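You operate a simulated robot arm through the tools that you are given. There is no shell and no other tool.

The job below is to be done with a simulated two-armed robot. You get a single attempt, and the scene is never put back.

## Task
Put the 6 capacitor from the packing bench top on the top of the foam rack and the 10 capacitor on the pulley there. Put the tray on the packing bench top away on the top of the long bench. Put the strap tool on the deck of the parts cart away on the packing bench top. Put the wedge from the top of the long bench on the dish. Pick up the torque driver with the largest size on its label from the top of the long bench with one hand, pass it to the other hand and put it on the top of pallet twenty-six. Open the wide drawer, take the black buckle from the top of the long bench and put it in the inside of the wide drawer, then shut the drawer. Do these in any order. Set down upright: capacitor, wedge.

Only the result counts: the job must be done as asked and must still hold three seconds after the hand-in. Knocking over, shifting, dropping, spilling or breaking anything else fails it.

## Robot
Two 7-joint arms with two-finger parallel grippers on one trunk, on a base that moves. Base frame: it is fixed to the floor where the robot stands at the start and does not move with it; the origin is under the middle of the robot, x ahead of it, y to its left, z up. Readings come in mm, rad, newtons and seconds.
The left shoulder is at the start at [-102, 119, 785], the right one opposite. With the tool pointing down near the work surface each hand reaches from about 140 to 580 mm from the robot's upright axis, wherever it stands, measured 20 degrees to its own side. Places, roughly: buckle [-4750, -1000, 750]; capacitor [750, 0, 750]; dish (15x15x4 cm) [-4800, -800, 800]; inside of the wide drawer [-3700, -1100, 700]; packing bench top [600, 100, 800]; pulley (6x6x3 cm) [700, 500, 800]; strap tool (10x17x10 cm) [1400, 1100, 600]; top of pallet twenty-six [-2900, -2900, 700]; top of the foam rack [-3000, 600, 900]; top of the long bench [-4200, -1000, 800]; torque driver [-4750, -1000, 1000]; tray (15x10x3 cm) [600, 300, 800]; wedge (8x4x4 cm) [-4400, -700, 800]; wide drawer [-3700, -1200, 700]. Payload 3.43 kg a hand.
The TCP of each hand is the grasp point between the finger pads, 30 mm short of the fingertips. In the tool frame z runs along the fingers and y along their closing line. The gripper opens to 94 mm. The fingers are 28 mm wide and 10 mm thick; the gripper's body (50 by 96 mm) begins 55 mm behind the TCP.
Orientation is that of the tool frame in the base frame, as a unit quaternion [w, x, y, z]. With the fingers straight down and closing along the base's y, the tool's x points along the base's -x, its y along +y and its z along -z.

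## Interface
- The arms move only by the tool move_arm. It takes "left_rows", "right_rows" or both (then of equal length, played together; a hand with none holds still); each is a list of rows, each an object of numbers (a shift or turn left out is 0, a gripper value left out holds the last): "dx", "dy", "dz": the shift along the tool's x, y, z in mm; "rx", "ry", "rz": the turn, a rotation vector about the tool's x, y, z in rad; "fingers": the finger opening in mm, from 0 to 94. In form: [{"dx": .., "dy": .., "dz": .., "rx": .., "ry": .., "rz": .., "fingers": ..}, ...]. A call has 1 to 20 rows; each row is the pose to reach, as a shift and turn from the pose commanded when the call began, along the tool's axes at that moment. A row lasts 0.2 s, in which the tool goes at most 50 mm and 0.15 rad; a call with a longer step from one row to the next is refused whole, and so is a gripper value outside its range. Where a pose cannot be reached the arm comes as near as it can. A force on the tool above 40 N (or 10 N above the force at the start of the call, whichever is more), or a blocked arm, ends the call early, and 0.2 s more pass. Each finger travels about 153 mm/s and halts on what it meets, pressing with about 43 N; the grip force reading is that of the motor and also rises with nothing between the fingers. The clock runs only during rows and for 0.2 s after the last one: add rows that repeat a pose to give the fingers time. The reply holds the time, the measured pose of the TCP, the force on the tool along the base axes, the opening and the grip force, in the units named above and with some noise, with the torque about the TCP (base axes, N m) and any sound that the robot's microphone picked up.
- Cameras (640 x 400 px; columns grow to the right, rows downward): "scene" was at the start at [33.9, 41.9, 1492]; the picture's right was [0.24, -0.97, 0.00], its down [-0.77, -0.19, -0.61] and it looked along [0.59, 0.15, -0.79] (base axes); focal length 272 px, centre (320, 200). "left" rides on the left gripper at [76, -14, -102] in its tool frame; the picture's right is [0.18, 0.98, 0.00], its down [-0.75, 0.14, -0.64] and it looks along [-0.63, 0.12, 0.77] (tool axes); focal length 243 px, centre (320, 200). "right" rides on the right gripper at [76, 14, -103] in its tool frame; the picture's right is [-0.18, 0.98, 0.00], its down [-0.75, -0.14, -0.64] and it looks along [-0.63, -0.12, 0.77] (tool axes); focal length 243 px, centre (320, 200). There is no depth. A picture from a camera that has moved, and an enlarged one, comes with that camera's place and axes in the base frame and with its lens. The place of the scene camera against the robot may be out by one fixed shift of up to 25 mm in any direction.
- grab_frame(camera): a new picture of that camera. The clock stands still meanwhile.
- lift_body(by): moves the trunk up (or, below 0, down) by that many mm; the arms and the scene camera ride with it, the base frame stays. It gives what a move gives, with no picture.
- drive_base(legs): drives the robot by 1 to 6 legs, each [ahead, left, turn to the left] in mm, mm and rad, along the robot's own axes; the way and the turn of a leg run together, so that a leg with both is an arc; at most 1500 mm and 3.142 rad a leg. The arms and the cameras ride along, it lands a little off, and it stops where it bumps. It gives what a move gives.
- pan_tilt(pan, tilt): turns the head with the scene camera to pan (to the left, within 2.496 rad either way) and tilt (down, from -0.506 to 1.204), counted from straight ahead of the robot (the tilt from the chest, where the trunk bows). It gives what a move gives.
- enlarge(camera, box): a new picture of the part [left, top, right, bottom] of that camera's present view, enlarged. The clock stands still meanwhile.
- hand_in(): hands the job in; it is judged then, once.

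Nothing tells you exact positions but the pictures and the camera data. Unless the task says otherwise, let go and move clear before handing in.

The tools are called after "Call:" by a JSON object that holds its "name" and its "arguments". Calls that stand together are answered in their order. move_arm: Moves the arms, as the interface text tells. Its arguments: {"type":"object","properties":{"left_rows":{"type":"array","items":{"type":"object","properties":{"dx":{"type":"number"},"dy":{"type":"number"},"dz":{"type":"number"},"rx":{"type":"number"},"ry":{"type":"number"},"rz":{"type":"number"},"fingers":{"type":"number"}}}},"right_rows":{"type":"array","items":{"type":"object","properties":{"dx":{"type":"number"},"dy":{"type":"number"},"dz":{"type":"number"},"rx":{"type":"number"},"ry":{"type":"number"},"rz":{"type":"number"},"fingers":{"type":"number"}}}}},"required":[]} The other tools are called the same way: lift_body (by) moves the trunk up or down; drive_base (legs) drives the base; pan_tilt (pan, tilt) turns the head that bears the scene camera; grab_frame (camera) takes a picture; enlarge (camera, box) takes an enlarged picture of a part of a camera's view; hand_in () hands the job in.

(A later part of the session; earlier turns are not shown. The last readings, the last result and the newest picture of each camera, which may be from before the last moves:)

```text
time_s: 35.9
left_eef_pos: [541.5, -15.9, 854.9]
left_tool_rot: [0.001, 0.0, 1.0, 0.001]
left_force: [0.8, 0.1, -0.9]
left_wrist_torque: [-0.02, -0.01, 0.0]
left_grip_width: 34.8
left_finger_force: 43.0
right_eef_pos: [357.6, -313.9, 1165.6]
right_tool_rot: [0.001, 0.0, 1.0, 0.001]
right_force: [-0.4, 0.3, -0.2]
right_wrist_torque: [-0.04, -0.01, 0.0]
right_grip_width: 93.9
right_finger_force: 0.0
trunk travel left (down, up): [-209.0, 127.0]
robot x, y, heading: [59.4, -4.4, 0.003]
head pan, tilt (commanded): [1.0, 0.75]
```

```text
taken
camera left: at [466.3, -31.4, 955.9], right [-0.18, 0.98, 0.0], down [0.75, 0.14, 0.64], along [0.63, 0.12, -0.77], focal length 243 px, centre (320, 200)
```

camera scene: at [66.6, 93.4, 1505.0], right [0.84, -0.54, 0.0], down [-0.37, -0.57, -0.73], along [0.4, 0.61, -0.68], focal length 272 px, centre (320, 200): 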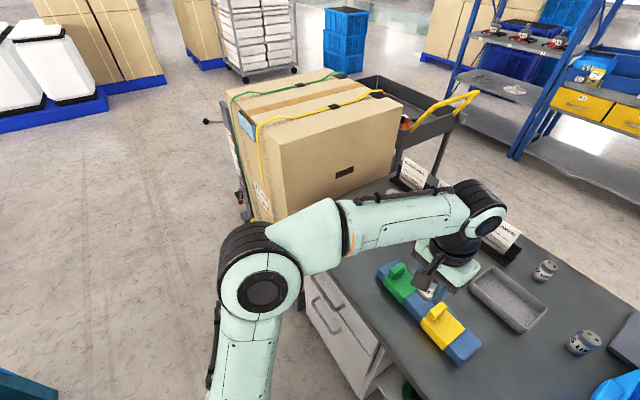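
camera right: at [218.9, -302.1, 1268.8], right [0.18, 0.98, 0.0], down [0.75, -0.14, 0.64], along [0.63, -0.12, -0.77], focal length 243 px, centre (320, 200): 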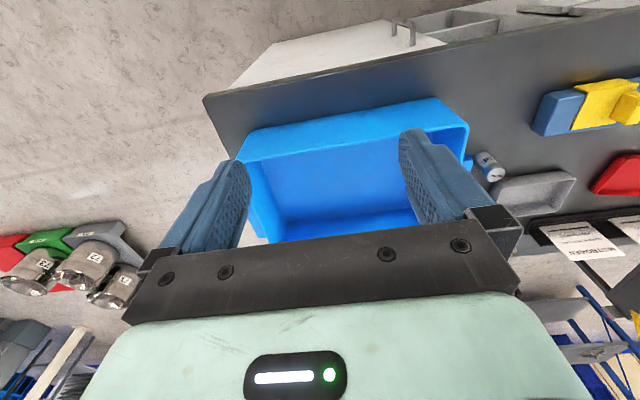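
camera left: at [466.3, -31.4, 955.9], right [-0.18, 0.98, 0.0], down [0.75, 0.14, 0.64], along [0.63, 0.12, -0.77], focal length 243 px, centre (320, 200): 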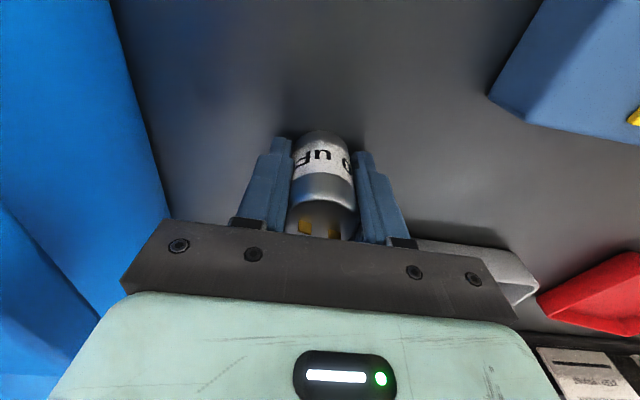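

Call:
{"name": "move_arm", "arguments": {"left_rows": [{"fingers": 72}, {"fingers": 72}, {"fingers": 72}]}}

Call:
{"name": "grab_frame", "arguments": {"camera": "left"}}

Call:
{"name": "move_arm", "arguments": {"left_rows": [{"dz": -3, "ry": -0.12}, {"dz": -5, "ry": -0.24}, {"dz": -5, "ry": -0.36}, {"dz": -5, "ry": -0.48}, {"dz": -5, "ry": -0.6}, {"dz": -5, "ry": -0.6}]}}

Call:
{"name": "grab_frame", "arguments": {"camera": "left"}}

```text
time_s: 36.7
left_eef_pos: [541.8, -16.7, 854.3]
left_tool_rot: [0.001, 0.0, 1.0, 0.0]
left_force: [-0.4, 0.0, -0.7]
left_wrist_torque: [-0.01, -0.01, -0.02]
left_grip_width: 72.0
left_finger_force: 0.0
right_eef_pos: [357.3, -314.0, 1166.7]
right_tool_rot: [0.001, 0.0, 1.0, 0.0]
right_force: [0.8, 0.1, -0.4]
right_wrist_torque: [0.02, -0.01, -0.01]
right_grip_width: 93.9
right_finger_force: 0.0
trunk travel left (down, up): [-209.0, 127.0]
robot x, y, heading: [57.4, -0.8, -0.004]
head pan, tilt (commanded): [1.0, 0.75]
```

```text
taken
camera left: at [466.3, -31.5, 956.2], right [-0.18, 0.98, 0.0], down [0.75, 0.14, 0.64], along [0.63, 0.12, -0.77], focal length 243 px, centre (320, 200)
```

left: 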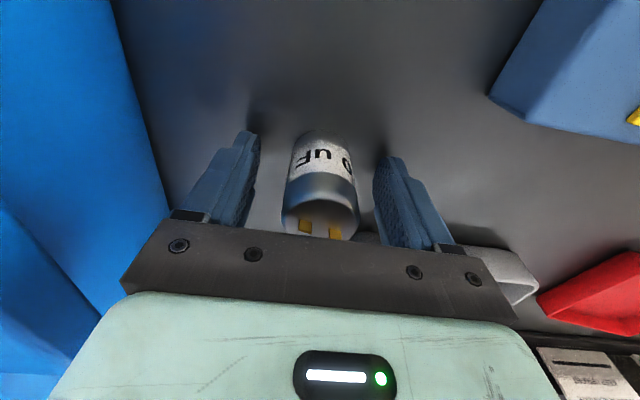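

```text
time_s: 38.1
left_eef_pos: [542.4, -16.7, 858.9]
left_tool_rot: [0.297, 0.0, 0.955, 0.0]
left_force: [0.9, -0.1, 0.0]
left_wrist_torque: [0.02, 0.01, 0.01]
left_grip_width: 71.9
left_finger_force: 0.0
right_eef_pos: [356.5, -313.9, 1165.4]
right_tool_rot: [0.001, 0.0, 1.0, 0.0]
right_force: [0.7, 0.3, 0.1]
right_wrist_torque: [-0.02, 0.02, 0.02]
right_grip_width: 93.9
right_finger_force: 0.1
trunk travel left (down, up): [-209.0, 127.0]
robot x, y, heading: [63.2, -2.0, -0.001]
head pan, tilt (commanded): [1.0, 0.75]
```

```text
taken
camera left: at [421.9, -30.9, 900.3], right [-0.15, 0.98, -0.1], down [0.26, 0.14, 0.96], along [0.95, 0.12, -0.27], focal length 243 px, centre (320, 200)
```

left: 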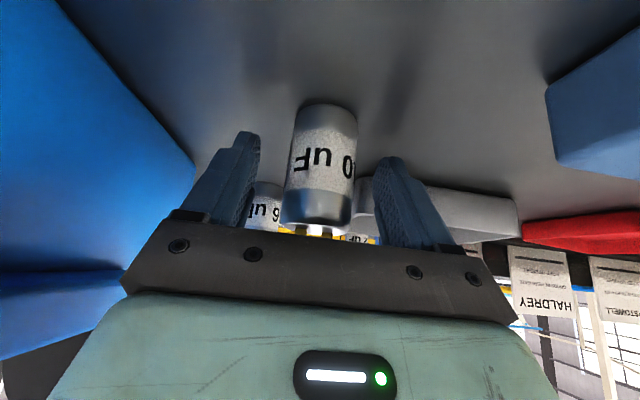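

Call:
{"name": "move_arm", "arguments": {"left_rows": [{"fingers": 20}, {"fingers": 20}, {"fingers": 20}]}}

Call:
{"name": "grab_frame", "arguments": {"camera": "left"}}

```text
time_s: 38.9
left_eef_pos: [540.5, -16.5, 858.4]
left_tool_rot: [0.297, 0.0, 0.955, 0.001]
left_force: [0.1, -0.5, 0.3]
left_wrist_torque: [0.02, 0.0, 0.02]
left_grip_width: 38.7
left_finger_force: 43.5
right_eef_pos: [357.5, -314.8, 1166.4]
right_tool_rot: [0.001, 0.0, 1.0, 0.0]
right_force: [0.0, -0.4, 0.5]
right_wrist_torque: [0.0, -0.01, 0.03]
right_grip_width: 94.2
right_finger_force: 0.0
trunk travel left (down, up): [-209.0, 127.0]
robot x, y, heading: [58.5, -1.2, 0.001]
head pan, tilt (commanded): [1.0, 0.75]
```

```text
taken
camera left: at [421.8, -31.2, 900.4], right [-0.15, 0.98, -0.1], down [0.26, 0.14, 0.96], along [0.95, 0.12, -0.27], focal length 243 px, centre (320, 200)
```

left: 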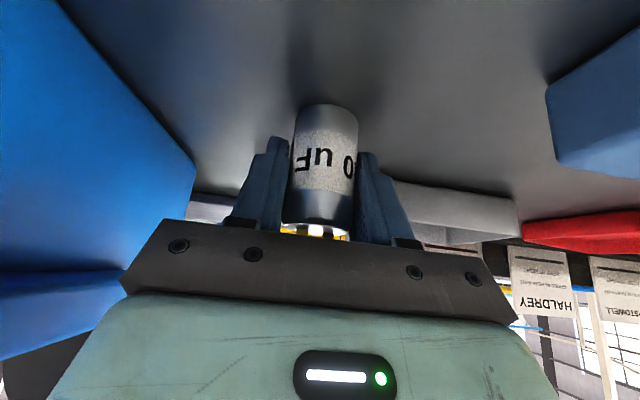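

The capacitor is gripped with a 0.6 rad tilt. I'll lift it and try the extended pose from here, so I can see where the elbow goes before I drive next to the carton.

Call:
{"name": "move_arm", "arguments": {"left_rows": [{"dx": -11.3, "dz": -16.5}, {"dx": -31.1, "dz": -45.4}, {"dx": -50.9, "dy": 20, "dz": -74.3}, {"dx": -71.7, "dy": 60, "dz": -78.2}, {"dx": -87, "dy": 105, "dz": -73.9}, {"dx": -103.5, "dy": 150, "dz": -62.6}, {"dx": -120, "dy": 195, "dz": -51.3, "rx": -0.056, "rz": -0.0825}, {"dx": -136.5, "dy": 240, "dz": -40, "rx": -0.113, "rz": -0.165}, {"dx": -150.1, "dy": 285, "dz": -24.6, "rx": -0.169, "rz": -0.2476}, {"dx": -160.8, "dy": 325, "dz": -13.6, "rx": -0.169, "rz": -0.2476}, {"dx": -168.2, "dy": 354, "dz": -8.5, "rx": -0.169, "rz": -0.2476}]}}

Call:
{"name": "grab_frame", "arguments": {"camera": "scene"}}

Call:
{"name": "grab_frame", "arguments": {"camera": "left"}}

```text
time_s: 41.3
left_eef_pos: [674.8, 337.3, 960.2]
left_tool_rot: [0.293, -0.142, 0.945, 0.043]
left_force: [-0.5, -0.4, 0.8]
left_wrist_torque: [-0.01, 0.04, -0.03]
left_grip_width: 38.7
left_finger_force: 43.1
right_eef_pos: [357.8, -313.1, 1165.9]
right_tool_rot: [0.0, 0.0, 1.0, 0.0]
right_force: [-0.2, 0.9, 0.0]
right_wrist_torque: [-0.01, 0.02, 0.01]
right_grip_width: 94.1
right_finger_force: 0.1
trunk travel left (down, up): [-209.0, 127.0]
robot x, y, heading: [58.3, -0.9, 0.002]
head pan, tilt (commanded): [1.0, 0.75]
```

```text
taken
camera scene: at [68.4, 94.2, 1505.0], right [0.84, -0.54, 0.0], down [-0.37, -0.57, -0.73], along [0.39, 0.61, -0.68], focal length 272 px, centre (320, 200)
```

scene: 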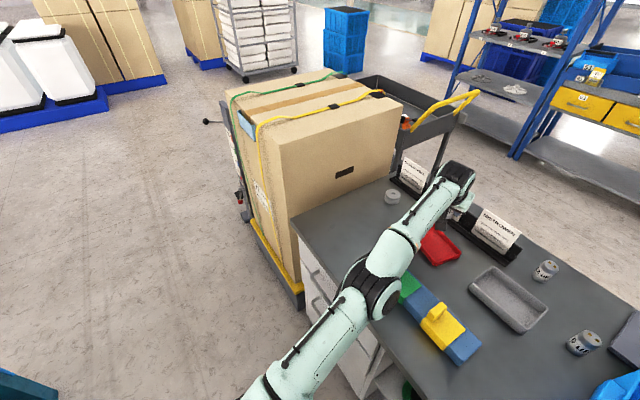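

```text
taken
camera left: at [563.8, 287.9, 1001.3], right [-0.43, 0.89, -0.11], down [0.21, 0.21, 0.96], along [0.88, 0.39, -0.28], focal length 243 px, centre (320, 200)
```

left: 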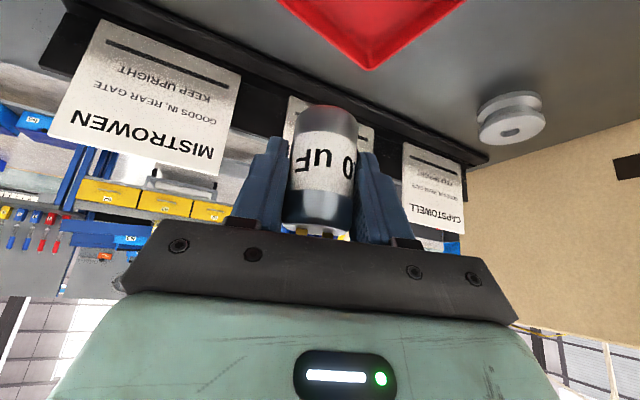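

The pose is reachable and the arm stays nearly straight, with the elbow well clear of the carton. Next I'll zoom in on the pulley to locate it.

Call:
{"name": "enlarge", "arguments": {"camera": "left", "box": [440, 60, 580, 160]}}

Call:
{"name": "enlarge", "arguments": {"camera": "scene", "box": [360, 140, 540, 260]}}

```text
4.00 times, centred on (510, 110) of left
camera zoom: at [563.8, 287.9, 1001.3], right [-0.43, 0.89, -0.11], down [0.21, 0.21, 0.96], along [0.88, 0.39, -0.28], focal length 970 px, centre (-440, 560)
```

zoom: 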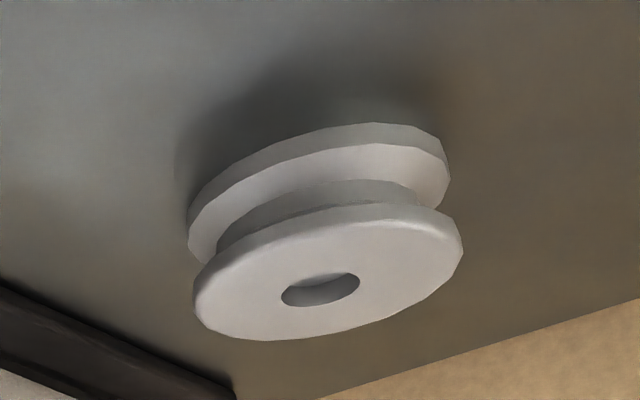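

```text
3.33 times, centred on (450, 200) of scene
camera zoom: at [68.4, 94.2, 1505.0], right [0.84, -0.54, 0.0], down [-0.37, -0.57, -0.73], along [0.39, 0.61, -0.68], focal length 908 px, centre (-113, 200)
```

zoom: 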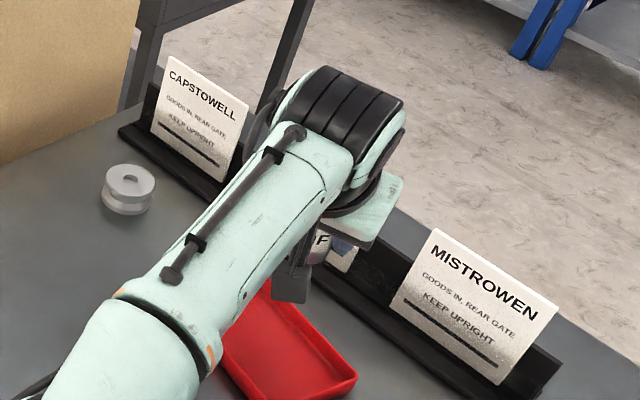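

The pulley top is flat with a small hole, centred near (683,547,845). I'll back off slightly from the bench and slide left.

Call:
{"name": "drive_base", "arguments": {"legs": [[-12, 0, 0], [0, 200, 0]]}}

Call:
{"name": "grab_frame", "arguments": {"camera": "left"}}

Call:
{"name": "grab_frame", "arguments": {"camera": "scene"}}

```text
time_s: 44.0
left_eef_pos: [660.4, 537.6, 960.3]
left_tool_rot: [0.294, -0.143, 0.944, 0.043]
left_force: [-0.1, 0.7, -0.6]
left_wrist_torque: [0.02, -0.03, 0.05]
left_grip_width: 38.6
left_finger_force: 43.1
right_eef_pos: [344.6, -114.1, 1166.1]
right_tool_rot: [0.001, -0.001, 1.0, 0.0]
right_force: [0.5, -0.1, -0.4]
right_wrist_torque: [-0.02, -0.01, 0.02]
right_grip_width: 93.8
right_finger_force: 0.0
trunk travel left (down, up): [-209.0, 127.0]
robot x, y, heading: [46.7, 199.2, 0.004]
head pan, tilt (commanded): [1.0, 0.75]
```

```text
taken
camera left: at [550.9, 487.1, 1001.5], right [-0.44, 0.89, -0.11], down [0.2, 0.21, 0.96], along [0.88, 0.39, -0.27], focal length 243 px, centre (320, 200)
```

left: 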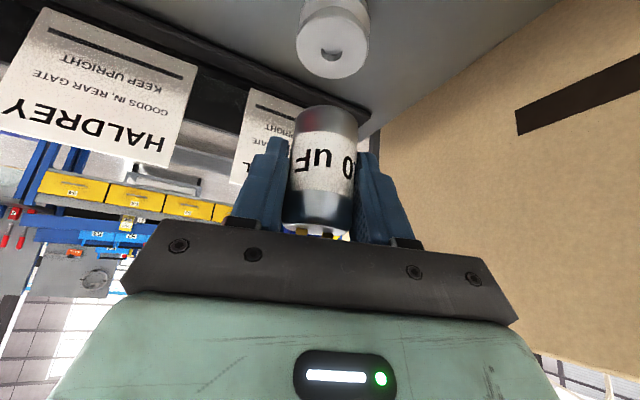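

```text
taken
camera scene: at [54.5, 293.6, 1505.0], right [0.84, -0.54, 0.0], down [-0.37, -0.57, -0.73], along [0.39, 0.62, -0.68], focal length 272 px, centre (320, 200)
```

scene: 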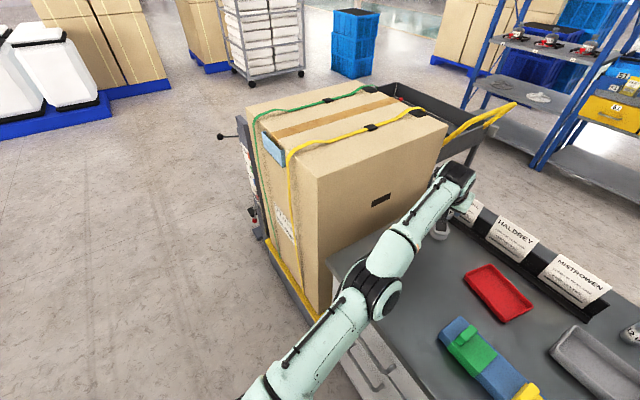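

Call:
{"name": "enlarge", "arguments": {"camera": "left", "box": [260, 0, 420, 120]}}

Call:
{"name": "enlarge", "arguments": {"camera": "scene", "box": [380, 130, 560, 260]}}

```text
3.33 times, centred on (340, 60) of left
camera zoom: at [550.9, 487.1, 1001.5], right [-0.44, 0.89, -0.11], down [0.2, 0.21, 0.96], along [0.88, 0.39, -0.27], focal length 809 px, centre (253, 667)
```

zoom: 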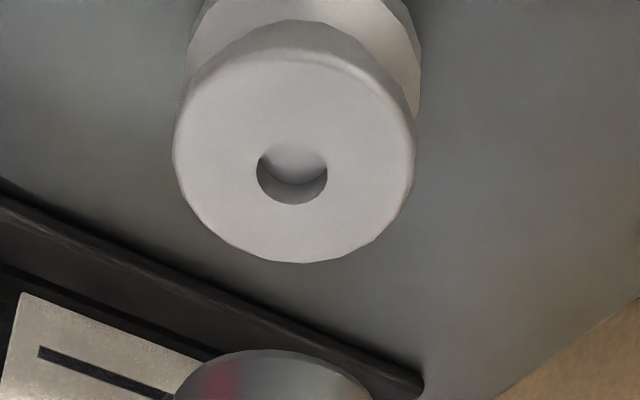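

```text
3.08 times, centred on (470, 195) of scene
camera zoom: at [54.5, 293.6, 1505.0], right [0.84, -0.54, 0.0], down [-0.37, -0.57, -0.73], along [0.39, 0.62, -0.68], focal length 838 px, centre (-142, 215)
```

zoom: 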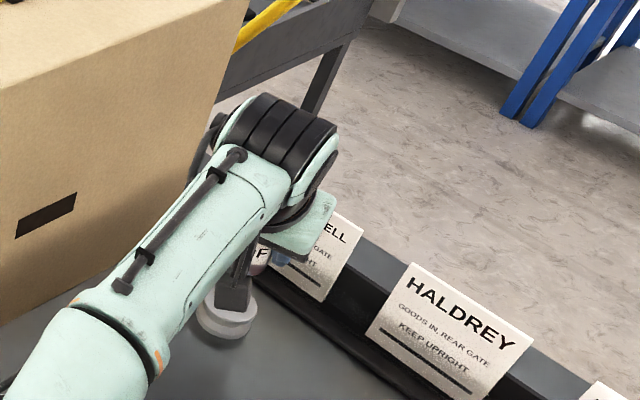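

Call:
{"name": "move_arm", "arguments": {"left_rows": [{"dx": 1.7, "dy": -1, "dz": 20}, {"dx": 3.4, "dy": -2, "dz": 40.1}, {"dx": 3.4, "dy": -2, "dz": 40.1}]}}

Call:
{"name": "grab_frame", "arguments": {"camera": "left"}}

Call:
{"name": "enlarge", "arguments": {"camera": "left", "box": [260, 0, 420, 120]}}

```text
time_s: 44.8
left_eef_pos: [669.4, 538.3, 921.2]
left_tool_rot: [0.293, -0.142, 0.944, 0.043]
left_force: [0.2, -0.3, -0.6]
left_wrist_torque: [-0.01, -0.01, -0.02]
left_grip_width: 38.9
left_finger_force: 43.4
left hand out of reach, approached as far as the arm can: row 1, 2, 3
right_eef_pos: [343.2, -114.1, 1167.1]
right_tool_rot: [0.001, 0.0, 1.0, 0.0]
right_force: [-0.5, -0.1, -0.1]
right_wrist_torque: [0.01, -0.01, -0.03]
right_grip_width: 94.1
right_finger_force: 0.0
trunk travel left (down, up): [-209.0, 127.0]
robot x, y, heading: [45.8, 200.2, 0.0]
head pan, tilt (commanded): [1.0, 0.75]
```

```text
taken
camera left: at [560.0, 488.6, 963.0], right [-0.44, 0.89, -0.11], down [0.2, 0.21, 0.96], along [0.88, 0.39, -0.27], focal length 243 px, centre (320, 200)
```

left: 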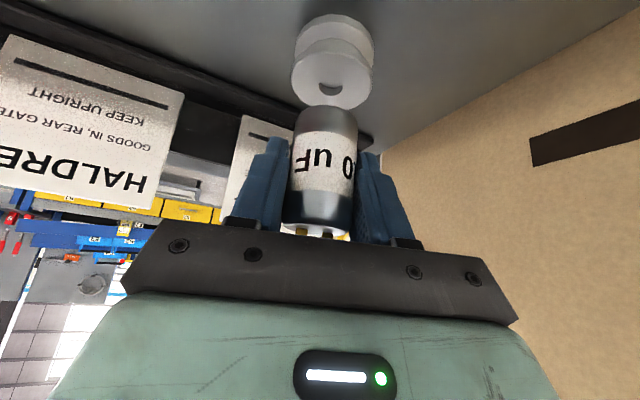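

```text
3.33 times, centred on (340, 60) of left
camera zoom: at [560.0, 488.6, 963.0], right [-0.44, 0.89, -0.11], down [0.2, 0.21, 0.96], along [0.88, 0.39, -0.27], focal length 809 px, centre (253, 667)
```

zoom: 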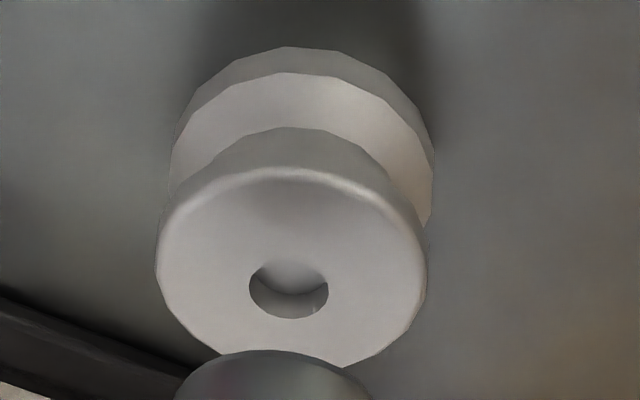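

The arm is at its reach limit. Raising the trunk should bring the shoulder closer to wrist height and give me the missing millimetres.

Call:
{"name": "lift_body", "arguments": {"by": 110}}

Call:
{"name": "move_arm", "arguments": {"left_rows": [{"dz": 0}]}}

```text
time_s: 46.2
left_eef_pos: [707.8, 540.4, 1092.3]
left_tool_rot: [0.329, -0.145, 0.932, 0.038]
left_force: [-0.2, 0.4, -1.4]
left_wrist_torque: [-0.01, 0.0, -0.01]
left_grip_width: 38.7
left_finger_force: 42.9
right_eef_pos: [343.8, -113.2, 1276.2]
right_tool_rot: [0.001, 0.0, 1.0, 0.0]
right_force: [-0.5, 0.2, 0.1]
right_wrist_torque: [0.01, -0.04, -0.04]
right_grip_width: 93.8
right_finger_force: 0.0
trunk travel left (down, up): [-319.0, 17.0]
robot x, y, heading: [49.1, 201.2, 0.001]
head pan, tilt (commanded): [1.0, 0.75]
```

```text
time_s: 46.6
left_eef_pos: [709.1, 538.8, 1092.1]
left_tool_rot: [0.329, -0.145, 0.932, 0.038]
left_force: [0.6, -0.4, -0.6]
left_wrist_torque: [0.03, 0.04, 0.03]
left_grip_width: 38.7
left_finger_force: 42.9
right_eef_pos: [346.2, -114.7, 1275.1]
right_tool_rot: [0.001, 0.0, 1.0, -0.001]
right_force: [-1.2, 0.5, 0.1]
right_wrist_torque: [0.03, -0.01, 0.02]
right_grip_width: 93.7
right_finger_force: 0.0
trunk travel left (down, up): [-319.0, 17.0]
robot x, y, heading: [48.7, 201.4, -0.001]
head pan, tilt (commanded): [1.0, 0.75]
```

The lift carried the hand to (709,539,1092) with a slightly different tilt. I'll bring it back over the pulley at z≈925 with the original 0.6 rad tilt.

Call:
{"name": "move_arm", "arguments": {"left_rows": [{"dx": 31.2, "dy": 3.6, "dz": 28.3, "rx": -0.005, "ry": 0.019, "rz": 0.003}, {"dx": 62.4, "dy": 7.2, "dz": 56.6, "rx": -0.0105, "ry": 0.0376, "rz": 0.0065}, {"dx": 93.6, "dy": 10.8, "dz": 84.9, "rx": -0.016, "ry": 0.056, "rz": 0.01}, {"dx": 124.8, "dy": 14.4, "dz": 113.2, "rx": -0.021, "ry": 0.0751, "rz": 0.013}, {"dx": 124.8, "dy": 14.4, "dz": 113.2, "rx": -0.021, "ry": 0.0751, "rz": 0.013}]}}

Call:
{"name": "enlarge", "arguments": {"camera": "left", "box": [220, 0, 460, 150]}}

Call:
{"name": "grab_frame", "arguments": {"camera": "scene"}}

```text
time_s: 47.8
left_eef_pos: [724.0, 553.5, 928.9]
left_tool_rot: [0.291, -0.144, 0.945, 0.044]
left_force: [-0.9, 0.2, 0.2]
left_wrist_torque: [0.03, 0.03, -0.01]
left_grip_width: 38.8
left_finger_force: 43.0
left hand out of reach, approached as far as the arm can: row 1, 2, 3, 4, 5
right_eef_pos: [343.1, -114.3, 1275.6]
right_tool_rot: [0.0, 0.001, 1.0, -0.001]
right_force: [-0.8, -0.3, -0.4]
right_wrist_torque: [0.04, 0.01, -0.02]
right_grip_width: 94.0
right_finger_force: 0.1
trunk travel left (down, up): [-319.0, 17.0]
robot x, y, heading: [47.0, 199.9, 0.003]
head pan, tilt (commanded): [1.0, 0.75]
```

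```text
2.67 times, centred on (340, 75) of left
camera zoom: at [616.4, 502.4, 970.6], right [-0.44, 0.89, -0.1], down [0.21, 0.21, 0.96], along [0.88, 0.4, -0.28], focal length 647 px, centre (267, 533)
```

zoom: 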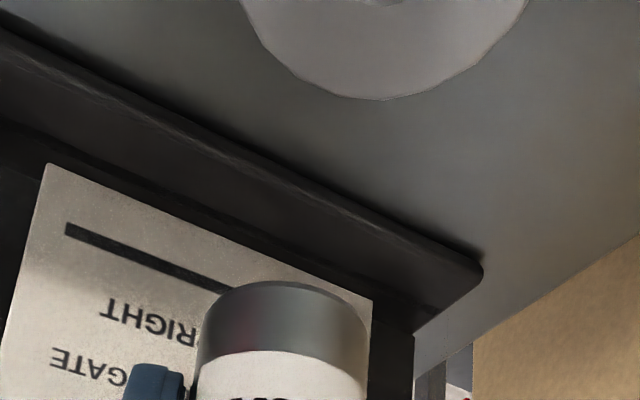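

```text
taken
camera scene: at [52.4, 293.0, 1620.4], right [0.84, -0.54, 0.0], down [-0.37, -0.57, -0.73], along [0.4, 0.62, -0.68], focal length 272 px, centre (320, 200)
```

scene: 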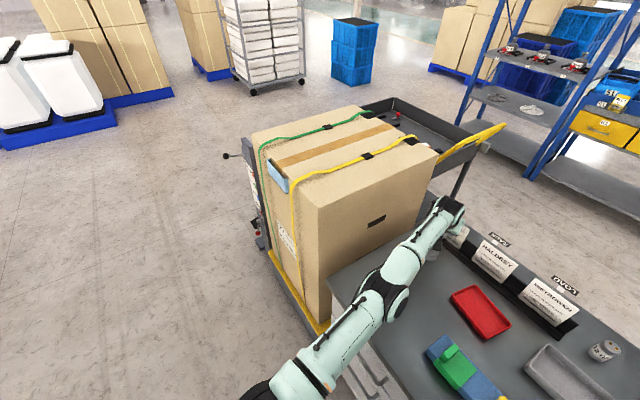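

The arm has straightened out and the hand ended up too far forward, at (724,553,929). I'll first check the commanded state with a null move before correcting it.

Call:
{"name": "move_arm", "arguments": {"left_rows": [{"dz": 0}]}}

Call:
{"name": "grab_frame", "arguments": {"camera": "left"}}

Call:
{"name": "enlarge", "arguments": {"camera": "scene", "box": [340, 150, 520, 280]}}

```text
time_s: 48.2
left_eef_pos: [726.7, 552.4, 928.8]
left_tool_rot: [0.292, -0.143, 0.945, 0.045]
left_force: [0.2, -0.4, -0.2]
left_wrist_torque: [0.01, 0.04, 0.01]
left_grip_width: 38.5
left_finger_force: 42.5
right_eef_pos: [345.2, -114.1, 1275.9]
right_tool_rot: [0.001, 0.0, 1.0, 0.0]
right_force: [0.2, 0.5, 1.1]
right_wrist_torque: [-0.01, 0.01, 0.02]
right_grip_width: 94.1
right_finger_force: 0.1
trunk travel left (down, up): [-319.0, 17.0]
robot x, y, heading: [46.8, 201.6, 0.001]
head pan, tilt (commanded): [1.0, 0.75]
```

```text
taken
camera left: at [616.4, 502.4, 970.6], right [-0.44, 0.89, -0.1], down [0.21, 0.21, 0.95], along [0.88, 0.4, -0.28], focal length 243 px, centre (320, 200)
```

left: 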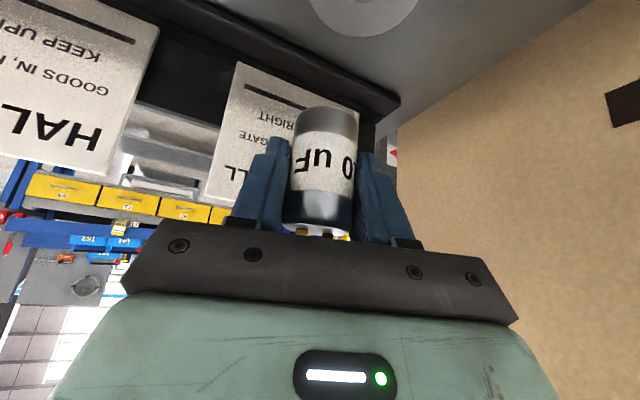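

```text
3.08 times, centred on (430, 215) of scene
camera zoom: at [52.6, 293.3, 1620.3], right [0.84, -0.54, 0.0], down [-0.37, -0.57, -0.73], along [0.39, 0.62, -0.68], focal length 838 px, centre (-18, 154)
```

zoom: 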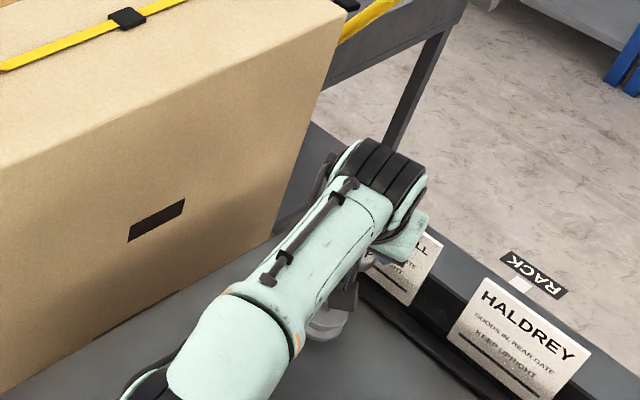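

Call:
{"name": "move_arm", "arguments": {"left_rows": [{"dx": -22.6, "dz": -33}, {"dx": -11, "dy": -10.2, "dz": -77.3}, {"dx": 6.3, "dy": -20.3, "dz": -113.3}, {"dx": 29.1, "dy": -30.5, "dz": -141.1}]}}

Call:
{"name": "grab_frame", "arguments": {"camera": "scene"}}

```text
time_s: 49.2
left_eef_pos: [634.1, 490.8, 1029.5]
left_tool_rot: [0.292, -0.144, 0.945, 0.044]
left_force: [0.0, -0.3, -0.5]
left_wrist_torque: [-0.01, -0.01, -0.02]
left_grip_width: 38.6
left_finger_force: 42.8
left hand out of reach, approached as far as the arm can: row 1
right_eef_pos: [343.8, -115.1, 1276.7]
right_tool_rot: [0.002, 0.0, 1.0, 0.001]
right_force: [0.1, -0.4, 0.0]
right_wrist_torque: [0.01, 0.01, 0.0]
right_grip_width: 94.2
right_finger_force: 0.1
trunk travel left (down, up): [-319.0, 17.0]
robot x, y, heading: [52.3, 199.3, 0.002]
head pan, tilt (commanded): [1.0, 0.75]
```

```text
taken
camera scene: at [51.5, 292.5, 1620.3], right [0.84, -0.54, 0.0], down [-0.37, -0.57, -0.73], along [0.4, 0.62, -0.68], focal length 272 px, centre (320, 200)
```

scene: 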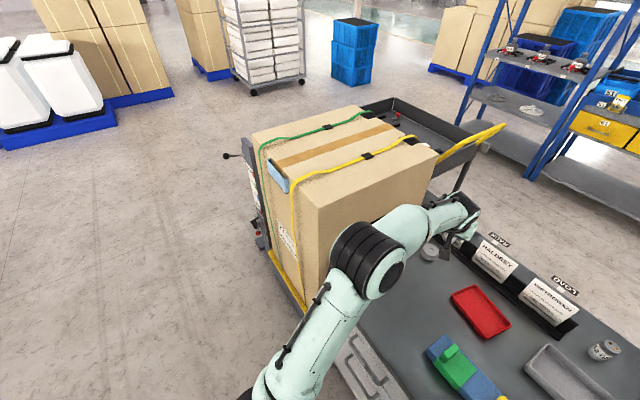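

The arm is bent again and under control at (634,491,1029). Now I'll approach the spot above the pulley without overreaching.

Call:
{"name": "move_arm", "arguments": {"left_rows": [{"dx": 2.6, "dy": 11.6, "dz": 38.6}, {"dx": 5.3, "dy": 23.1, "dz": 77.2}, {"dx": 7.9, "dy": 34.7, "dz": 115.8}, {"dx": 7.9, "dy": 34.7, "dz": 115.8}]}}

Call:
{"name": "grab_frame", "arguments": {"camera": "left"}}

Call:
{"name": "enlarge", "arguments": {"camera": "left", "box": [240, 0, 400, 120]}}

```text
time_s: 50.2
left_eef_pos: [680.0, 542.3, 929.6]
left_tool_rot: [0.292, -0.143, 0.945, 0.045]
left_force: [-0.8, -0.2, 0.0]
left_wrist_torque: [-0.01, -0.01, -0.03]
left_grip_width: 38.6
left_finger_force: 43.0
right_eef_pos: [345.0, -115.2, 1275.6]
right_tool_rot: [0.002, 0.0, 1.0, 0.0]
right_force: [-1.5, -0.3, -0.6]
right_wrist_torque: [0.04, 0.03, -0.02]
right_grip_width: 94.1
right_finger_force: 0.1
trunk travel left (down, up): [-319.0, 17.0]
robot x, y, heading: [47.9, 200.9, 0.0]
head pan, tilt (commanded): [1.0, 0.75]
```

```text
taken
camera left: at [570.1, 492.2, 971.2], right [-0.44, 0.89, -0.1], down [0.21, 0.21, 0.96], along [0.88, 0.4, -0.28], focal length 243 px, centre (320, 200)
```

left: 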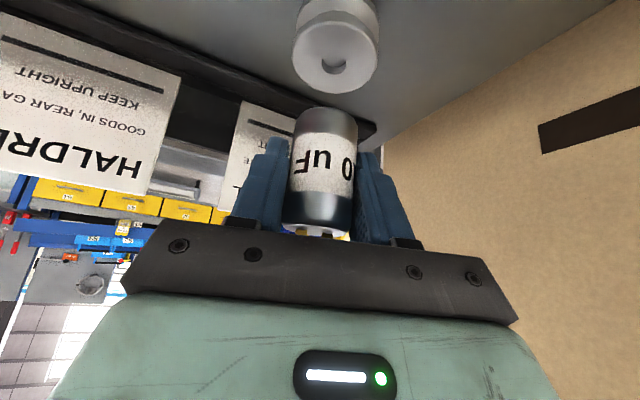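

```text
3.33 times, centred on (320, 60) of left
camera zoom: at [570.1, 492.2, 971.2], right [-0.44, 0.89, -0.1], down [0.21, 0.21, 0.96], along [0.88, 0.4, -0.28], focal length 809 px, centre (320, 667)
```

zoom: 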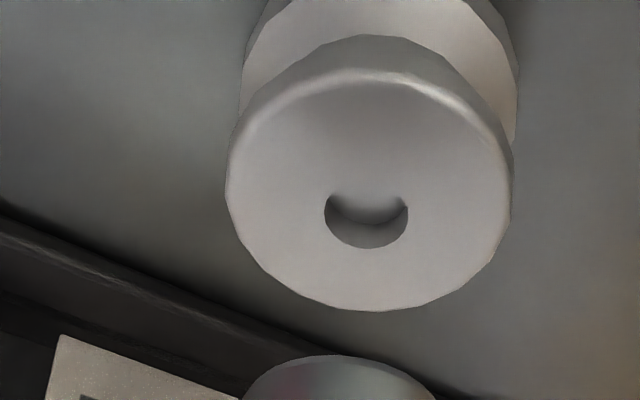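

Call:
{"name": "move_arm", "arguments": {"left_rows": [{"dx": 8, "dz": 12}, {"dx": 15, "dz": 22}, {"dx": 20.3, "dz": 29.7}, {"dx": 20.3, "dz": 29.7}]}}

Call:
{"name": "enlarge", "arguments": {"camera": "left", "box": [200, 20, 440, 180]}}

```text
time_s: 51.2
left_eef_pos: [679.8, 543.2, 893.3]
left_tool_rot: [0.292, -0.144, 0.945, 0.045]
left_force: [0.1, -0.7, 0.2]
left_wrist_torque: [0.01, 0.02, -0.02]
left_grip_width: 38.6
left_finger_force: 43.0
right_eef_pos: [345.6, -113.3, 1275.9]
right_tool_rot: [0.001, 0.0, 1.0, 0.0]
right_force: [-0.4, -1.1, -0.7]
right_wrist_torque: [0.0, -0.04, 0.03]
right_grip_width: 93.8
right_finger_force: 0.1
trunk travel left (down, up): [-319.0, 17.0]
robot x, y, heading: [48.5, 202.0, -0.003]
head pan, tilt (commanded): [1.0, 0.75]
```

```text
2.50 times, centred on (320, 100) of left
camera zoom: at [571.0, 492.3, 934.3], right [-0.44, 0.89, -0.1], down [0.21, 0.21, 0.96], along [0.88, 0.4, -0.28], focal length 606 px, centre (320, 450)
```

zoom: 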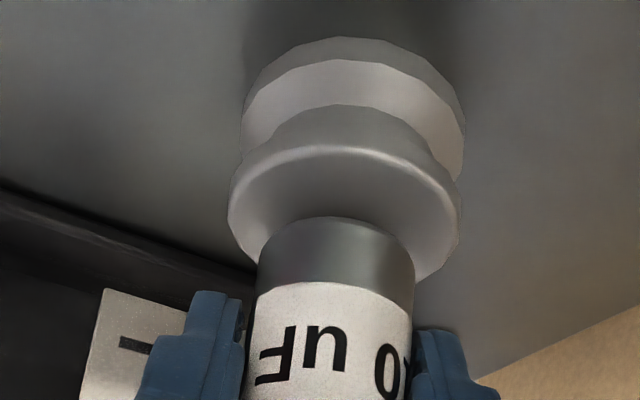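

Call:
{"name": "move_arm", "arguments": {"left_rows": [{"dx": 3.9, "dy": 1.5, "dz": -2.7}, {"dx": 4.8, "dy": 1.5, "dz": -1.5}, {"dx": 4.8, "dy": 1.5, "dz": -1.5}]}}

Call:
{"name": "enlarge", "arguments": {"camera": "left", "box": [200, 20, 440, 180]}}

```text
time_s: 52.0
left_eef_pos: [676.1, 542.8, 890.7]
left_tool_rot: [0.293, -0.143, 0.944, 0.044]
left_force: [-0.4, 0.0, -1.0]
left_wrist_torque: [-0.01, 0.02, 0.0]
left_grip_width: 38.7
left_finger_force: 42.4
right_eef_pos: [345.4, -113.5, 1276.2]
right_tool_rot: [0.001, 0.001, 1.0, 0.0]
right_force: [0.9, -0.4, -0.2]
right_wrist_torque: [-0.01, -0.05, -0.04]
right_grip_width: 94.3
right_finger_force: 0.1
trunk travel left (down, up): [-319.0, 17.0]
robot x, y, heading: [45.4, 204.2, 0.004]
head pan, tilt (commanded): [1.0, 0.75]
```

```text
2.50 times, centred on (320, 100) of left
camera zoom: at [566.4, 492.3, 932.9], right [-0.44, 0.89, -0.1], down [0.21, 0.21, 0.96], along [0.88, 0.4, -0.28], focal length 606 px, centre (320, 450)
```

zoom: 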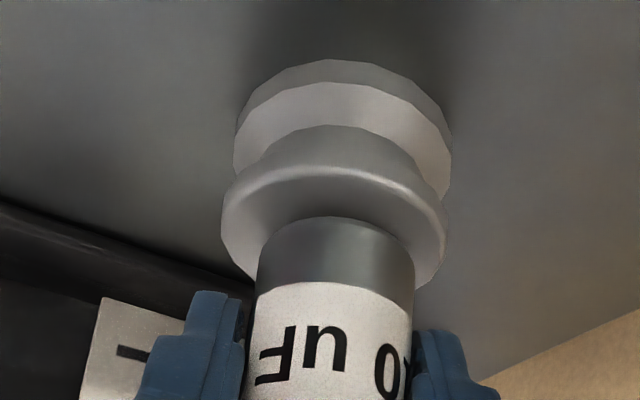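

Call:
{"name": "move_arm", "arguments": {"left_rows": [{"dx": 2.1, "dy": 0.6, "dz": -0.25}, {"dx": 2.7, "dy": 0.6, "dz": 0.57}, {"dx": 2.7, "dy": 0.6, "dz": 0.57}]}}

Call:
{"name": "move_arm", "arguments": {"left_rows": [{"dx": 0.56, "dz": 0.83}, {"dx": 0.56, "dz": 0.83}]}}

Call:
{"name": "enlarge", "arguments": {"camera": "left", "box": [200, 20, 440, 180]}}

```text
time_s: 52.8
left_eef_pos: [672.9, 540.7, 890.3]
left_tool_rot: [0.293, -0.143, 0.944, 0.044]
left_force: [-0.5, 0.2, -1.0]
left_wrist_torque: [0.0, 0.01, 0.01]
left_grip_width: 38.6
left_finger_force: 43.0
right_eef_pos: [345.9, -114.0, 1275.3]
right_tool_rot: [0.001, 0.0, 1.0, 0.0]
right_force: [0.5, 0.8, -0.6]
right_wrist_torque: [-0.03, -0.02, 0.03]
right_grip_width: 93.8
right_finger_force: 0.1
trunk travel left (down, up): [-319.0, 17.0]
robot x, y, heading: [46.9, 199.2, -0.001]
head pan, tilt (commanded): [1.0, 0.75]
```

```text
time_s: 53.4
left_eef_pos: [673.1, 541.3, 887.7]
left_tool_rot: [0.292, -0.142, 0.945, 0.043]
left_force: [-0.5, -0.5, -0.3]
left_wrist_torque: [0.0, -0.01, -0.05]
left_grip_width: 38.9
left_finger_force: 43.1
right_eef_pos: [345.7, -113.6, 1274.9]
right_tool_rot: [0.001, 0.001, 1.0, -0.001]
right_force: [0.4, 0.1, 0.4]
right_wrist_torque: [0.0, -0.01, -0.02]
right_grip_width: 94.1
right_finger_force: 0.0
trunk travel left (down, up): [-319.0, 17.0]
robot x, y, heading: [45.9, 198.8, 0.002]
head pan, tilt (commanded): [1.0, 0.75]
```

```text
2.50 times, centred on (320, 100) of left
camera zoom: at [564.2, 492.1, 929.7], right [-0.44, 0.89, -0.1], down [0.21, 0.21, 0.96], along [0.88, 0.4, -0.28], focal length 606 px, centre (320, 450)
```

zoom: 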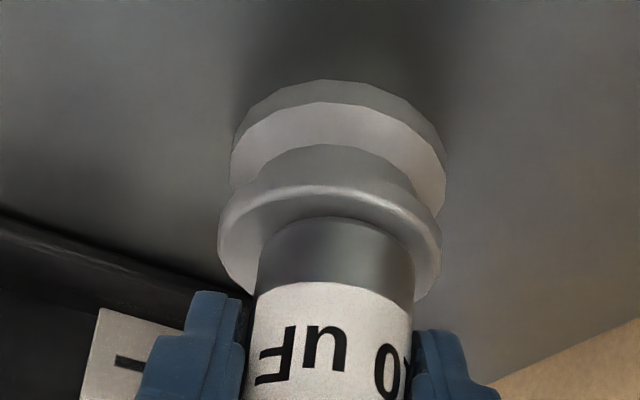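

Call:
{"name": "move_arm", "arguments": {"left_rows": [{"dx": 0.56, "dz": 0.83}, {"dx": 0.56, "dz": 0.83}]}}

Call:
{"name": "move_arm", "arguments": {"left_rows": [{"dx": 0.56, "dz": 0.83}, {"dx": 0.56, "dz": 0.83}]}}

Call:
{"name": "enlarge", "arguments": {"camera": "left", "box": [240, 50, 400, 150]}}

```text
time_s: 54.0
left_eef_pos: [673.6, 543.2, 887.5]
left_tool_rot: [0.293, -0.143, 0.944, 0.044]
left_force: [-0.2, -0.5, -1.0]
left_wrist_torque: [0.01, 0.04, -0.02]
left_grip_width: 38.8
left_finger_force: 43.0
right_eef_pos: [345.7, -114.4, 1275.5]
right_tool_rot: [0.001, 0.001, 1.0, 0.0]
right_force: [0.1, -0.8, -0.7]
right_wrist_torque: [0.01, 0.01, 0.01]
right_grip_width: 94.1
right_finger_force: 0.1
trunk travel left (down, up): [-319.0, 17.0]
robot x, y, heading: [47.3, 199.0, -0.006]
head pan, tilt (commanded): [1.0, 0.75]
```

```text
time_s: 54.6
left_eef_pos: [673.5, 541.7, 887.3]
left_tool_rot: [0.293, -0.144, 0.944, 0.045]
left_force: [-0.8, 0.7, 2.7]
left_wrist_torque: [-0.06, -0.02, -0.01]
left_grip_width: 38.7
left_finger_force: 43.7
right_eef_pos: [344.1, -114.9, 1276.1]
right_tool_rot: [0.001, 0.0, 1.0, 0.001]
right_force: [-1.0, -0.8, -0.3]
right_wrist_torque: [0.01, 0.0, -0.02]
right_grip_width: 94.1
right_finger_force: 0.1
trunk travel left (down, up): [-319.0, 17.0]
robot x, y, heading: [49.5, 198.9, 0.0]
head pan, tilt (commanded): [1.0, 0.75]
```

```text
4.00 times, centred on (320, 100) of left
camera zoom: at [564.1, 492.0, 928.1], right [-0.44, 0.89, -0.1], down [0.2, 0.21, 0.96], along [0.88, 0.4, -0.28], focal length 970 px, centre (320, 600)
```

zoom: 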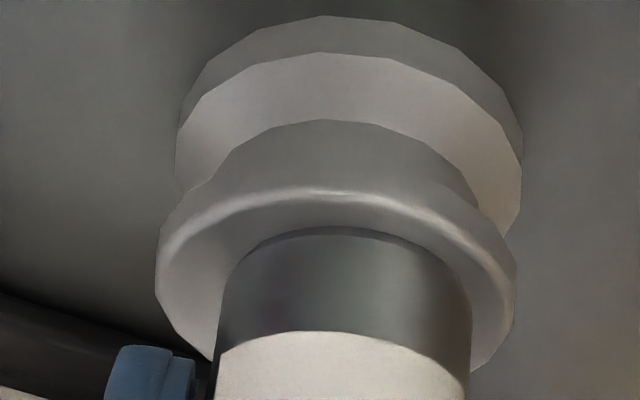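

The capacitor touches the pulley with about 2.7 N. I'll lift it slightly, centre it by a few millimetres and set it down again.

Call:
{"name": "move_arm", "arguments": {"left_rows": [{"dx": -1.13, "dz": -1.65}, {"dx": -4.1, "dy": -0.8, "dz": 0.4}, {"dx": -3.3, "dy": -0.8, "dz": 1.5}, {"dx": -3.0, "dy": -0.8, "dz": 2.05}, {"dx": -3.0, "dy": -0.8, "dz": 2.05}]}}

Call:
{"name": "enlarge", "arguments": {"camera": "left", "box": [240, 50, 400, 150]}}

```text
time_s: 55.8
left_eef_pos: [678.4, 542.2, 887.5]
left_tool_rot: [0.292, -0.143, 0.945, 0.045]
left_force: [-0.5, -1.9, 2.3]
left_wrist_torque: [-0.03, -0.03, 0.01]
left_grip_width: 38.8
left_finger_force: 42.7
right_eef_pos: [345.0, -115.2, 1275.9]
right_tool_rot: [0.001, 0.0, 1.0, -0.001]
right_force: [1.5, -0.1, 0.1]
right_wrist_torque: [0.05, 0.0, 0.02]
right_grip_width: 94.1
right_finger_force: 0.1
trunk travel left (down, up): [-319.0, 17.0]
robot x, y, heading: [44.9, 200.1, -0.001]
head pan, tilt (commanded): [1.0, 0.75]
```

```text
4.00 times, centred on (320, 100) of left
camera zoom: at [568.1, 492.3, 928.1], right [-0.44, 0.89, -0.1], down [0.2, 0.21, 0.96], along [0.88, 0.4, -0.28], focal length 970 px, centre (320, 600)
```

zoom: 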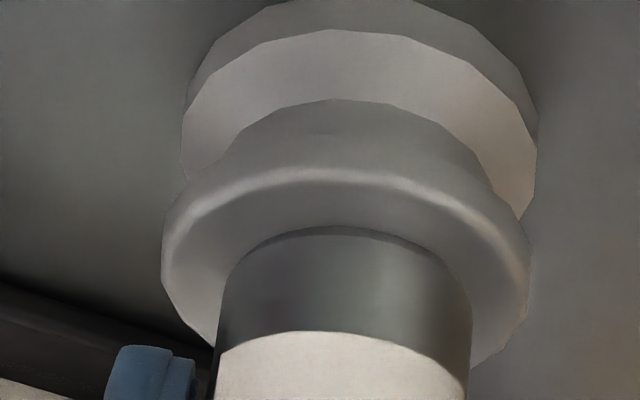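

Call:
{"name": "move_arm", "arguments": {"left_rows": [{"fingers": 60}, {"fingers": 76}, {"fingers": 76}]}}

Call:
{"name": "move_arm", "arguments": {"left_rows": [{"dz": -20}, {"dz": -50}, {"dz": -90}, {"dz": -130}, {"dz": -150}]}}

Call:
{"name": "grab_frame", "arguments": {"camera": "left"}}

Call:
{"name": "grab_frame", "arguments": {"camera": "scene"}}

```text
time_s: 56.6
left_eef_pos: [677.9, 544.0, 886.0]
left_tool_rot: [0.293, -0.144, 0.944, 0.045]
left_force: [-1.2, 0.0, -1.0]
left_wrist_torque: [0.0, 0.01, -0.02]
left_grip_width: 76.0
left_finger_force: 0.1
right_eef_pos: [345.5, -113.9, 1275.5]
right_tool_rot: [0.001, -0.001, 1.0, -0.001]
right_force: [0.1, 0.1, 0.2]
right_wrist_torque: [0.01, 0.01, 0.01]
right_grip_width: 94.0
right_finger_force: 0.1
trunk travel left (down, up): [-319.0, 17.0]
robot x, y, heading: [49.6, 197.3, 0.0]
head pan, tilt (commanded): [1.0, 0.75]
```

```text
time_s: 57.8
left_eef_pos: [595.8, 516.3, 1009.6]
left_tool_rot: [0.291, -0.143, 0.945, 0.044]
left_force: [-0.9, 0.4, -0.4]
left_wrist_torque: [0.04, 0.04, 0.03]
left_grip_width: 76.0
left_finger_force: 0.0
right_eef_pos: [344.8, -114.2, 1275.7]
right_tool_rot: [0.0, 0.0, 1.0, -0.001]
right_force: [-1.4, 0.1, -0.4]
right_wrist_torque: [0.01, 0.01, 0.02]
right_grip_width: 94.0
right_finger_force: 0.0
trunk travel left (down, up): [-319.0, 17.0]
robot x, y, heading: [52.2, 199.0, -0.003]
head pan, tilt (commanded): [1.0, 0.75]
```

```text
taken
camera left: at [486.3, 467.2, 1051.7], right [-0.44, 0.89, -0.1], down [0.21, 0.21, 0.96], along [0.88, 0.4, -0.28], focal length 243 px, centre (320, 200)
```

left: 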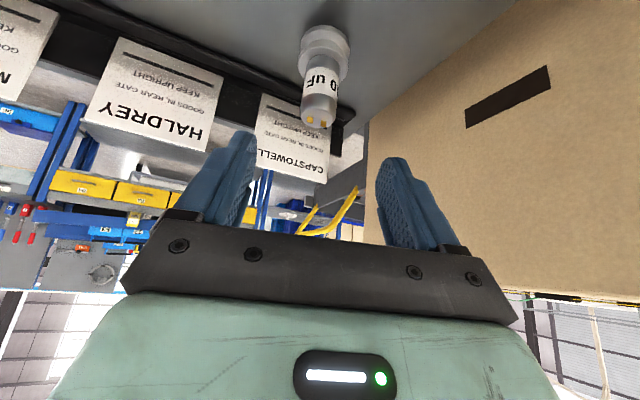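

```text
taken
camera scene: at [52.4, 293.2, 1620.3], right [0.84, -0.54, 0.0], down [-0.37, -0.57, -0.73], along [0.4, 0.62, -0.68], focal length 272 px, centre (320, 200)
```

scene: 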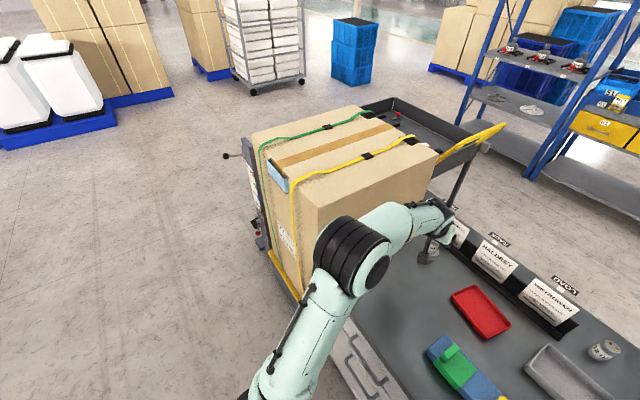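

The 10 uF capacitor is standing on the pulley. I'll move right, away from the carton, before folding the left arm, and then look at the route around the bench.

Call:
{"name": "drive_base", "arguments": {"legs": [[-20, 0, 0], [0, -300, 0]]}}

Call:
{"name": "pan_tilt", "arguments": {"pan": -0.9, "tilt": 0.6}}

Call:
{"name": "grab_frame", "arguments": {"camera": "scene"}}

```text
time_s: 61.4
left_eef_pos: [577.0, 218.6, 1011.2]
left_tool_rot: [0.292, -0.143, 0.945, 0.044]
left_force: [-0.2, -0.3, -0.1]
left_wrist_torque: [0.01, -0.01, -0.02]
left_grip_width: 76.0
left_finger_force: 0.0
right_eef_pos: [326.0, -414.0, 1276.4]
right_tool_rot: [0.001, 0.001, 1.0, 0.0]
right_force: [1.0, -1.2, 0.7]
right_wrist_torque: [0.0, 0.02, 0.01]
right_grip_width: 94.0
right_finger_force: 0.1
trunk travel left (down, up): [-319.0, 17.0]
robot x, y, heading: [24.6, -101.0, -0.004]
head pan, tilt (commanded): [1.0, 0.75]
```

```text
time_s: 63.3
left_eef_pos: [576.9, 218.6, 1010.5]
left_tool_rot: [0.292, -0.144, 0.944, 0.045]
left_force: [-0.5, 0.5, 0.3]
left_wrist_torque: [-0.03, 0.02, 0.01]
left_grip_width: 76.0
left_finger_force: 0.1
right_eef_pos: [325.4, -414.1, 1275.9]
right_tool_rot: [0.002, 0.0, 1.0, -0.001]
right_force: [0.4, 0.4, -0.7]
right_wrist_torque: [0.0, -0.01, 0.02]
right_grip_width: 93.8
right_finger_force: 0.1
trunk travel left (down, up): [-319.0, 17.0]
robot x, y, heading: [29.1, -100.2, -0.004]
head pan, tilt (commanded): [-0.901, 0.6]
```

```text
taken
camera scene: at [42.9, -145.3, 1633.2], right [-0.78, -0.62, 0.0], down [-0.35, 0.44, -0.83], along [0.51, -0.65, -0.56], focal length 272 px, centre (320, 200)
```

scene: 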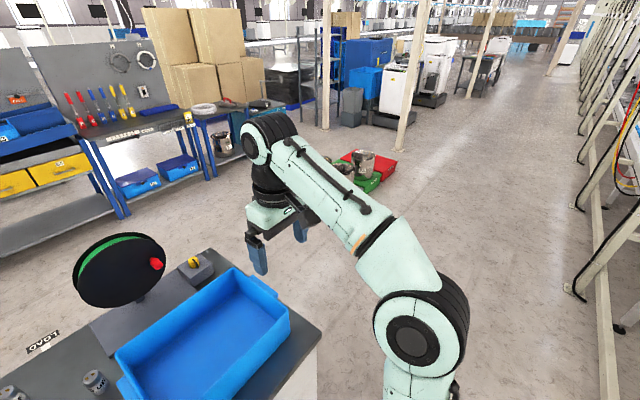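

Call:
{"name": "move_arm", "arguments": {"left_rows": [{"dx": 23.2, "dy": -1.4, "dz": -31, "rx": 0.0113, "ry": 0.0744, "rz": 0.0366}, {"dx": 46.4, "dy": -2.8, "dz": -62, "rx": 0.0226, "ry": 0.1488, "rz": 0.0732}, {"dx": 69.7, "dy": -4.2, "dz": -93.1, "rx": 0.034, "ry": 0.2232, "rz": 0.1098}, {"dx": 92.9, "dy": -5.6, "dz": -124.1, "rx": 0.0453, "ry": 0.2977, "rz": 0.1464}, {"dx": 116.1, "dy": -7, "dz": -155.2, "rx": 0.0566, "ry": 0.3721, "rz": 0.183}, {"dx": 139.3, "dy": -8.4, "dz": -186.2, "rx": 0.068, "ry": 0.4465, "rz": 0.2196}, {"dx": 162.6, "dy": -9.8, "dz": -217.3, "rx": 0.0793, "ry": 0.5209, "rz": 0.2562}, {"dx": 185.8, "dy": -11.2, "dz": -248.3, "rx": 0.0906, "ry": 0.5953, "rz": 0.2928}]}}

Call:
{"name": "grab_frame", "arguments": {"camera": "left"}}

```text
time_s: 65.1
left_eef_pos: [299.4, 119.3, 1111.1]
left_tool_rot: [-0.001, 0.001, 1.0, 0.0]
left_force: [-0.6, 0.0, 0.7]
left_wrist_torque: [-0.02, -0.01, 0.02]
left_grip_width: 75.7
left_finger_force: 0.1
right_eef_pos: [324.8, -414.2, 1276.0]
right_tool_rot: [0.002, 0.0, 1.0, 0.0]
right_force: [1.3, 0.0, -0.1]
right_wrist_torque: [-0.02, -0.02, -0.01]
right_grip_width: 94.1
right_finger_force: 0.1
trunk travel left (down, up): [-319.0, 17.0]
robot x, y, heading: [28.6, -98.4, 0.001]
head pan, tilt (commanded): [-0.901, 0.6]
```

```text
taken
camera left: at [223.9, 105.0, 1214.0], right [-0.18, 0.98, 0.0], down [0.75, 0.14, 0.64], along [0.63, 0.12, -0.77], focal length 243 px, centre (320, 200)
```

left: 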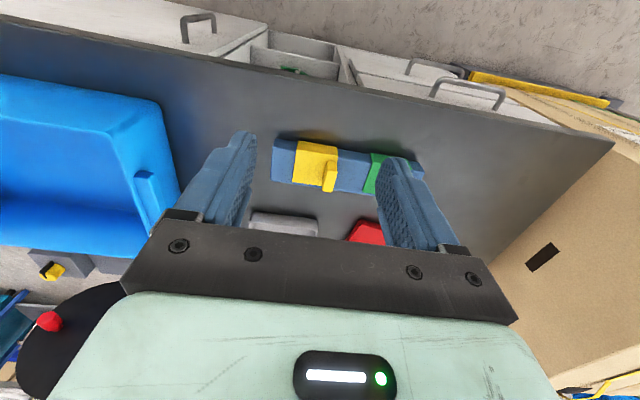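

Call:
{"name": "drive_base", "arguments": {"legs": [[0, -940, 0], [1450, 0, 0]]}}

Call:
{"name": "pan_tilt", "arguments": {"pan": 1.2, "tilt": 0.5}}

Call:
{"name": "grab_frame", "arguments": {"camera": "scene"}}

```text
time_s: 80.5
left_eef_pos: [1744.7, -819.8, 1112.4]
left_tool_rot: [0.0, -0.001, 1.0, 0.001]
left_force: [0.2, -0.1, 0.3]
left_wrist_torque: [-0.01, 0.01, 0.02]
left_grip_width: 75.9
left_finger_force: 0.1
right_eef_pos: [1770.9, -1353.4, 1276.5]
right_tool_rot: [0.0, -0.001, 1.0, -0.001]
right_force: [0.1, -0.6, -0.5]
right_wrist_torque: [-0.01, -0.06, 0.02]
right_grip_width: 93.8
right_finger_force: 0.1
trunk travel left (down, up): [-319.0, 17.0]
robot x, y, heading: [1476.7, -1043.9, 0.001]
head pan, tilt (commanded): [-0.901, 0.6]
```

```text
time_s: 82.5
left_eef_pos: [1744.1, -819.2, 1111.8]
left_tool_rot: [0.0, -0.001, 1.0, 0.0]
left_force: [0.5, 0.8, -0.1]
left_wrist_torque: [-0.02, -0.03, 0.02]
left_grip_width: 75.8
left_finger_force: 0.2
right_eef_pos: [1771.2, -1352.7, 1276.6]
right_tool_rot: [0.001, 0.0, 1.0, 0.0]
right_force: [0.4, 0.1, -0.7]
right_wrist_torque: [0.0, 0.0, 0.01]
right_grip_width: 94.1
right_finger_force: 0.1
trunk travel left (down, up): [-319.0, 17.0]
robot x, y, heading: [1472.1, -1037.7, 0.005]
head pan, tilt (commanded): [1.201, 0.499]
```

```text
taken
camera scene: at [1466.0, -931.6, 1642.3], right [0.93, -0.36, 0.0], down [-0.17, -0.45, -0.88], along [0.32, 0.82, -0.48], focal length 272 px, centre (320, 200)
```

scene: 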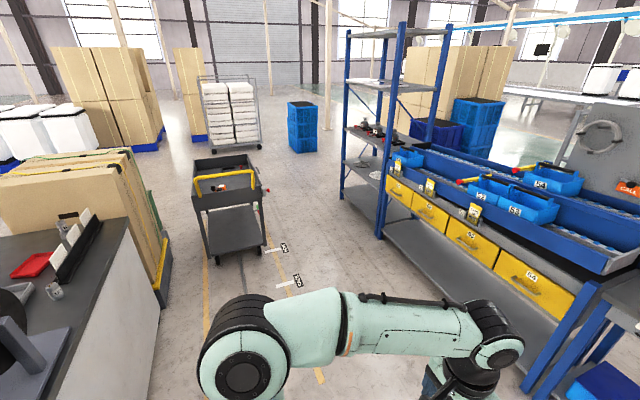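

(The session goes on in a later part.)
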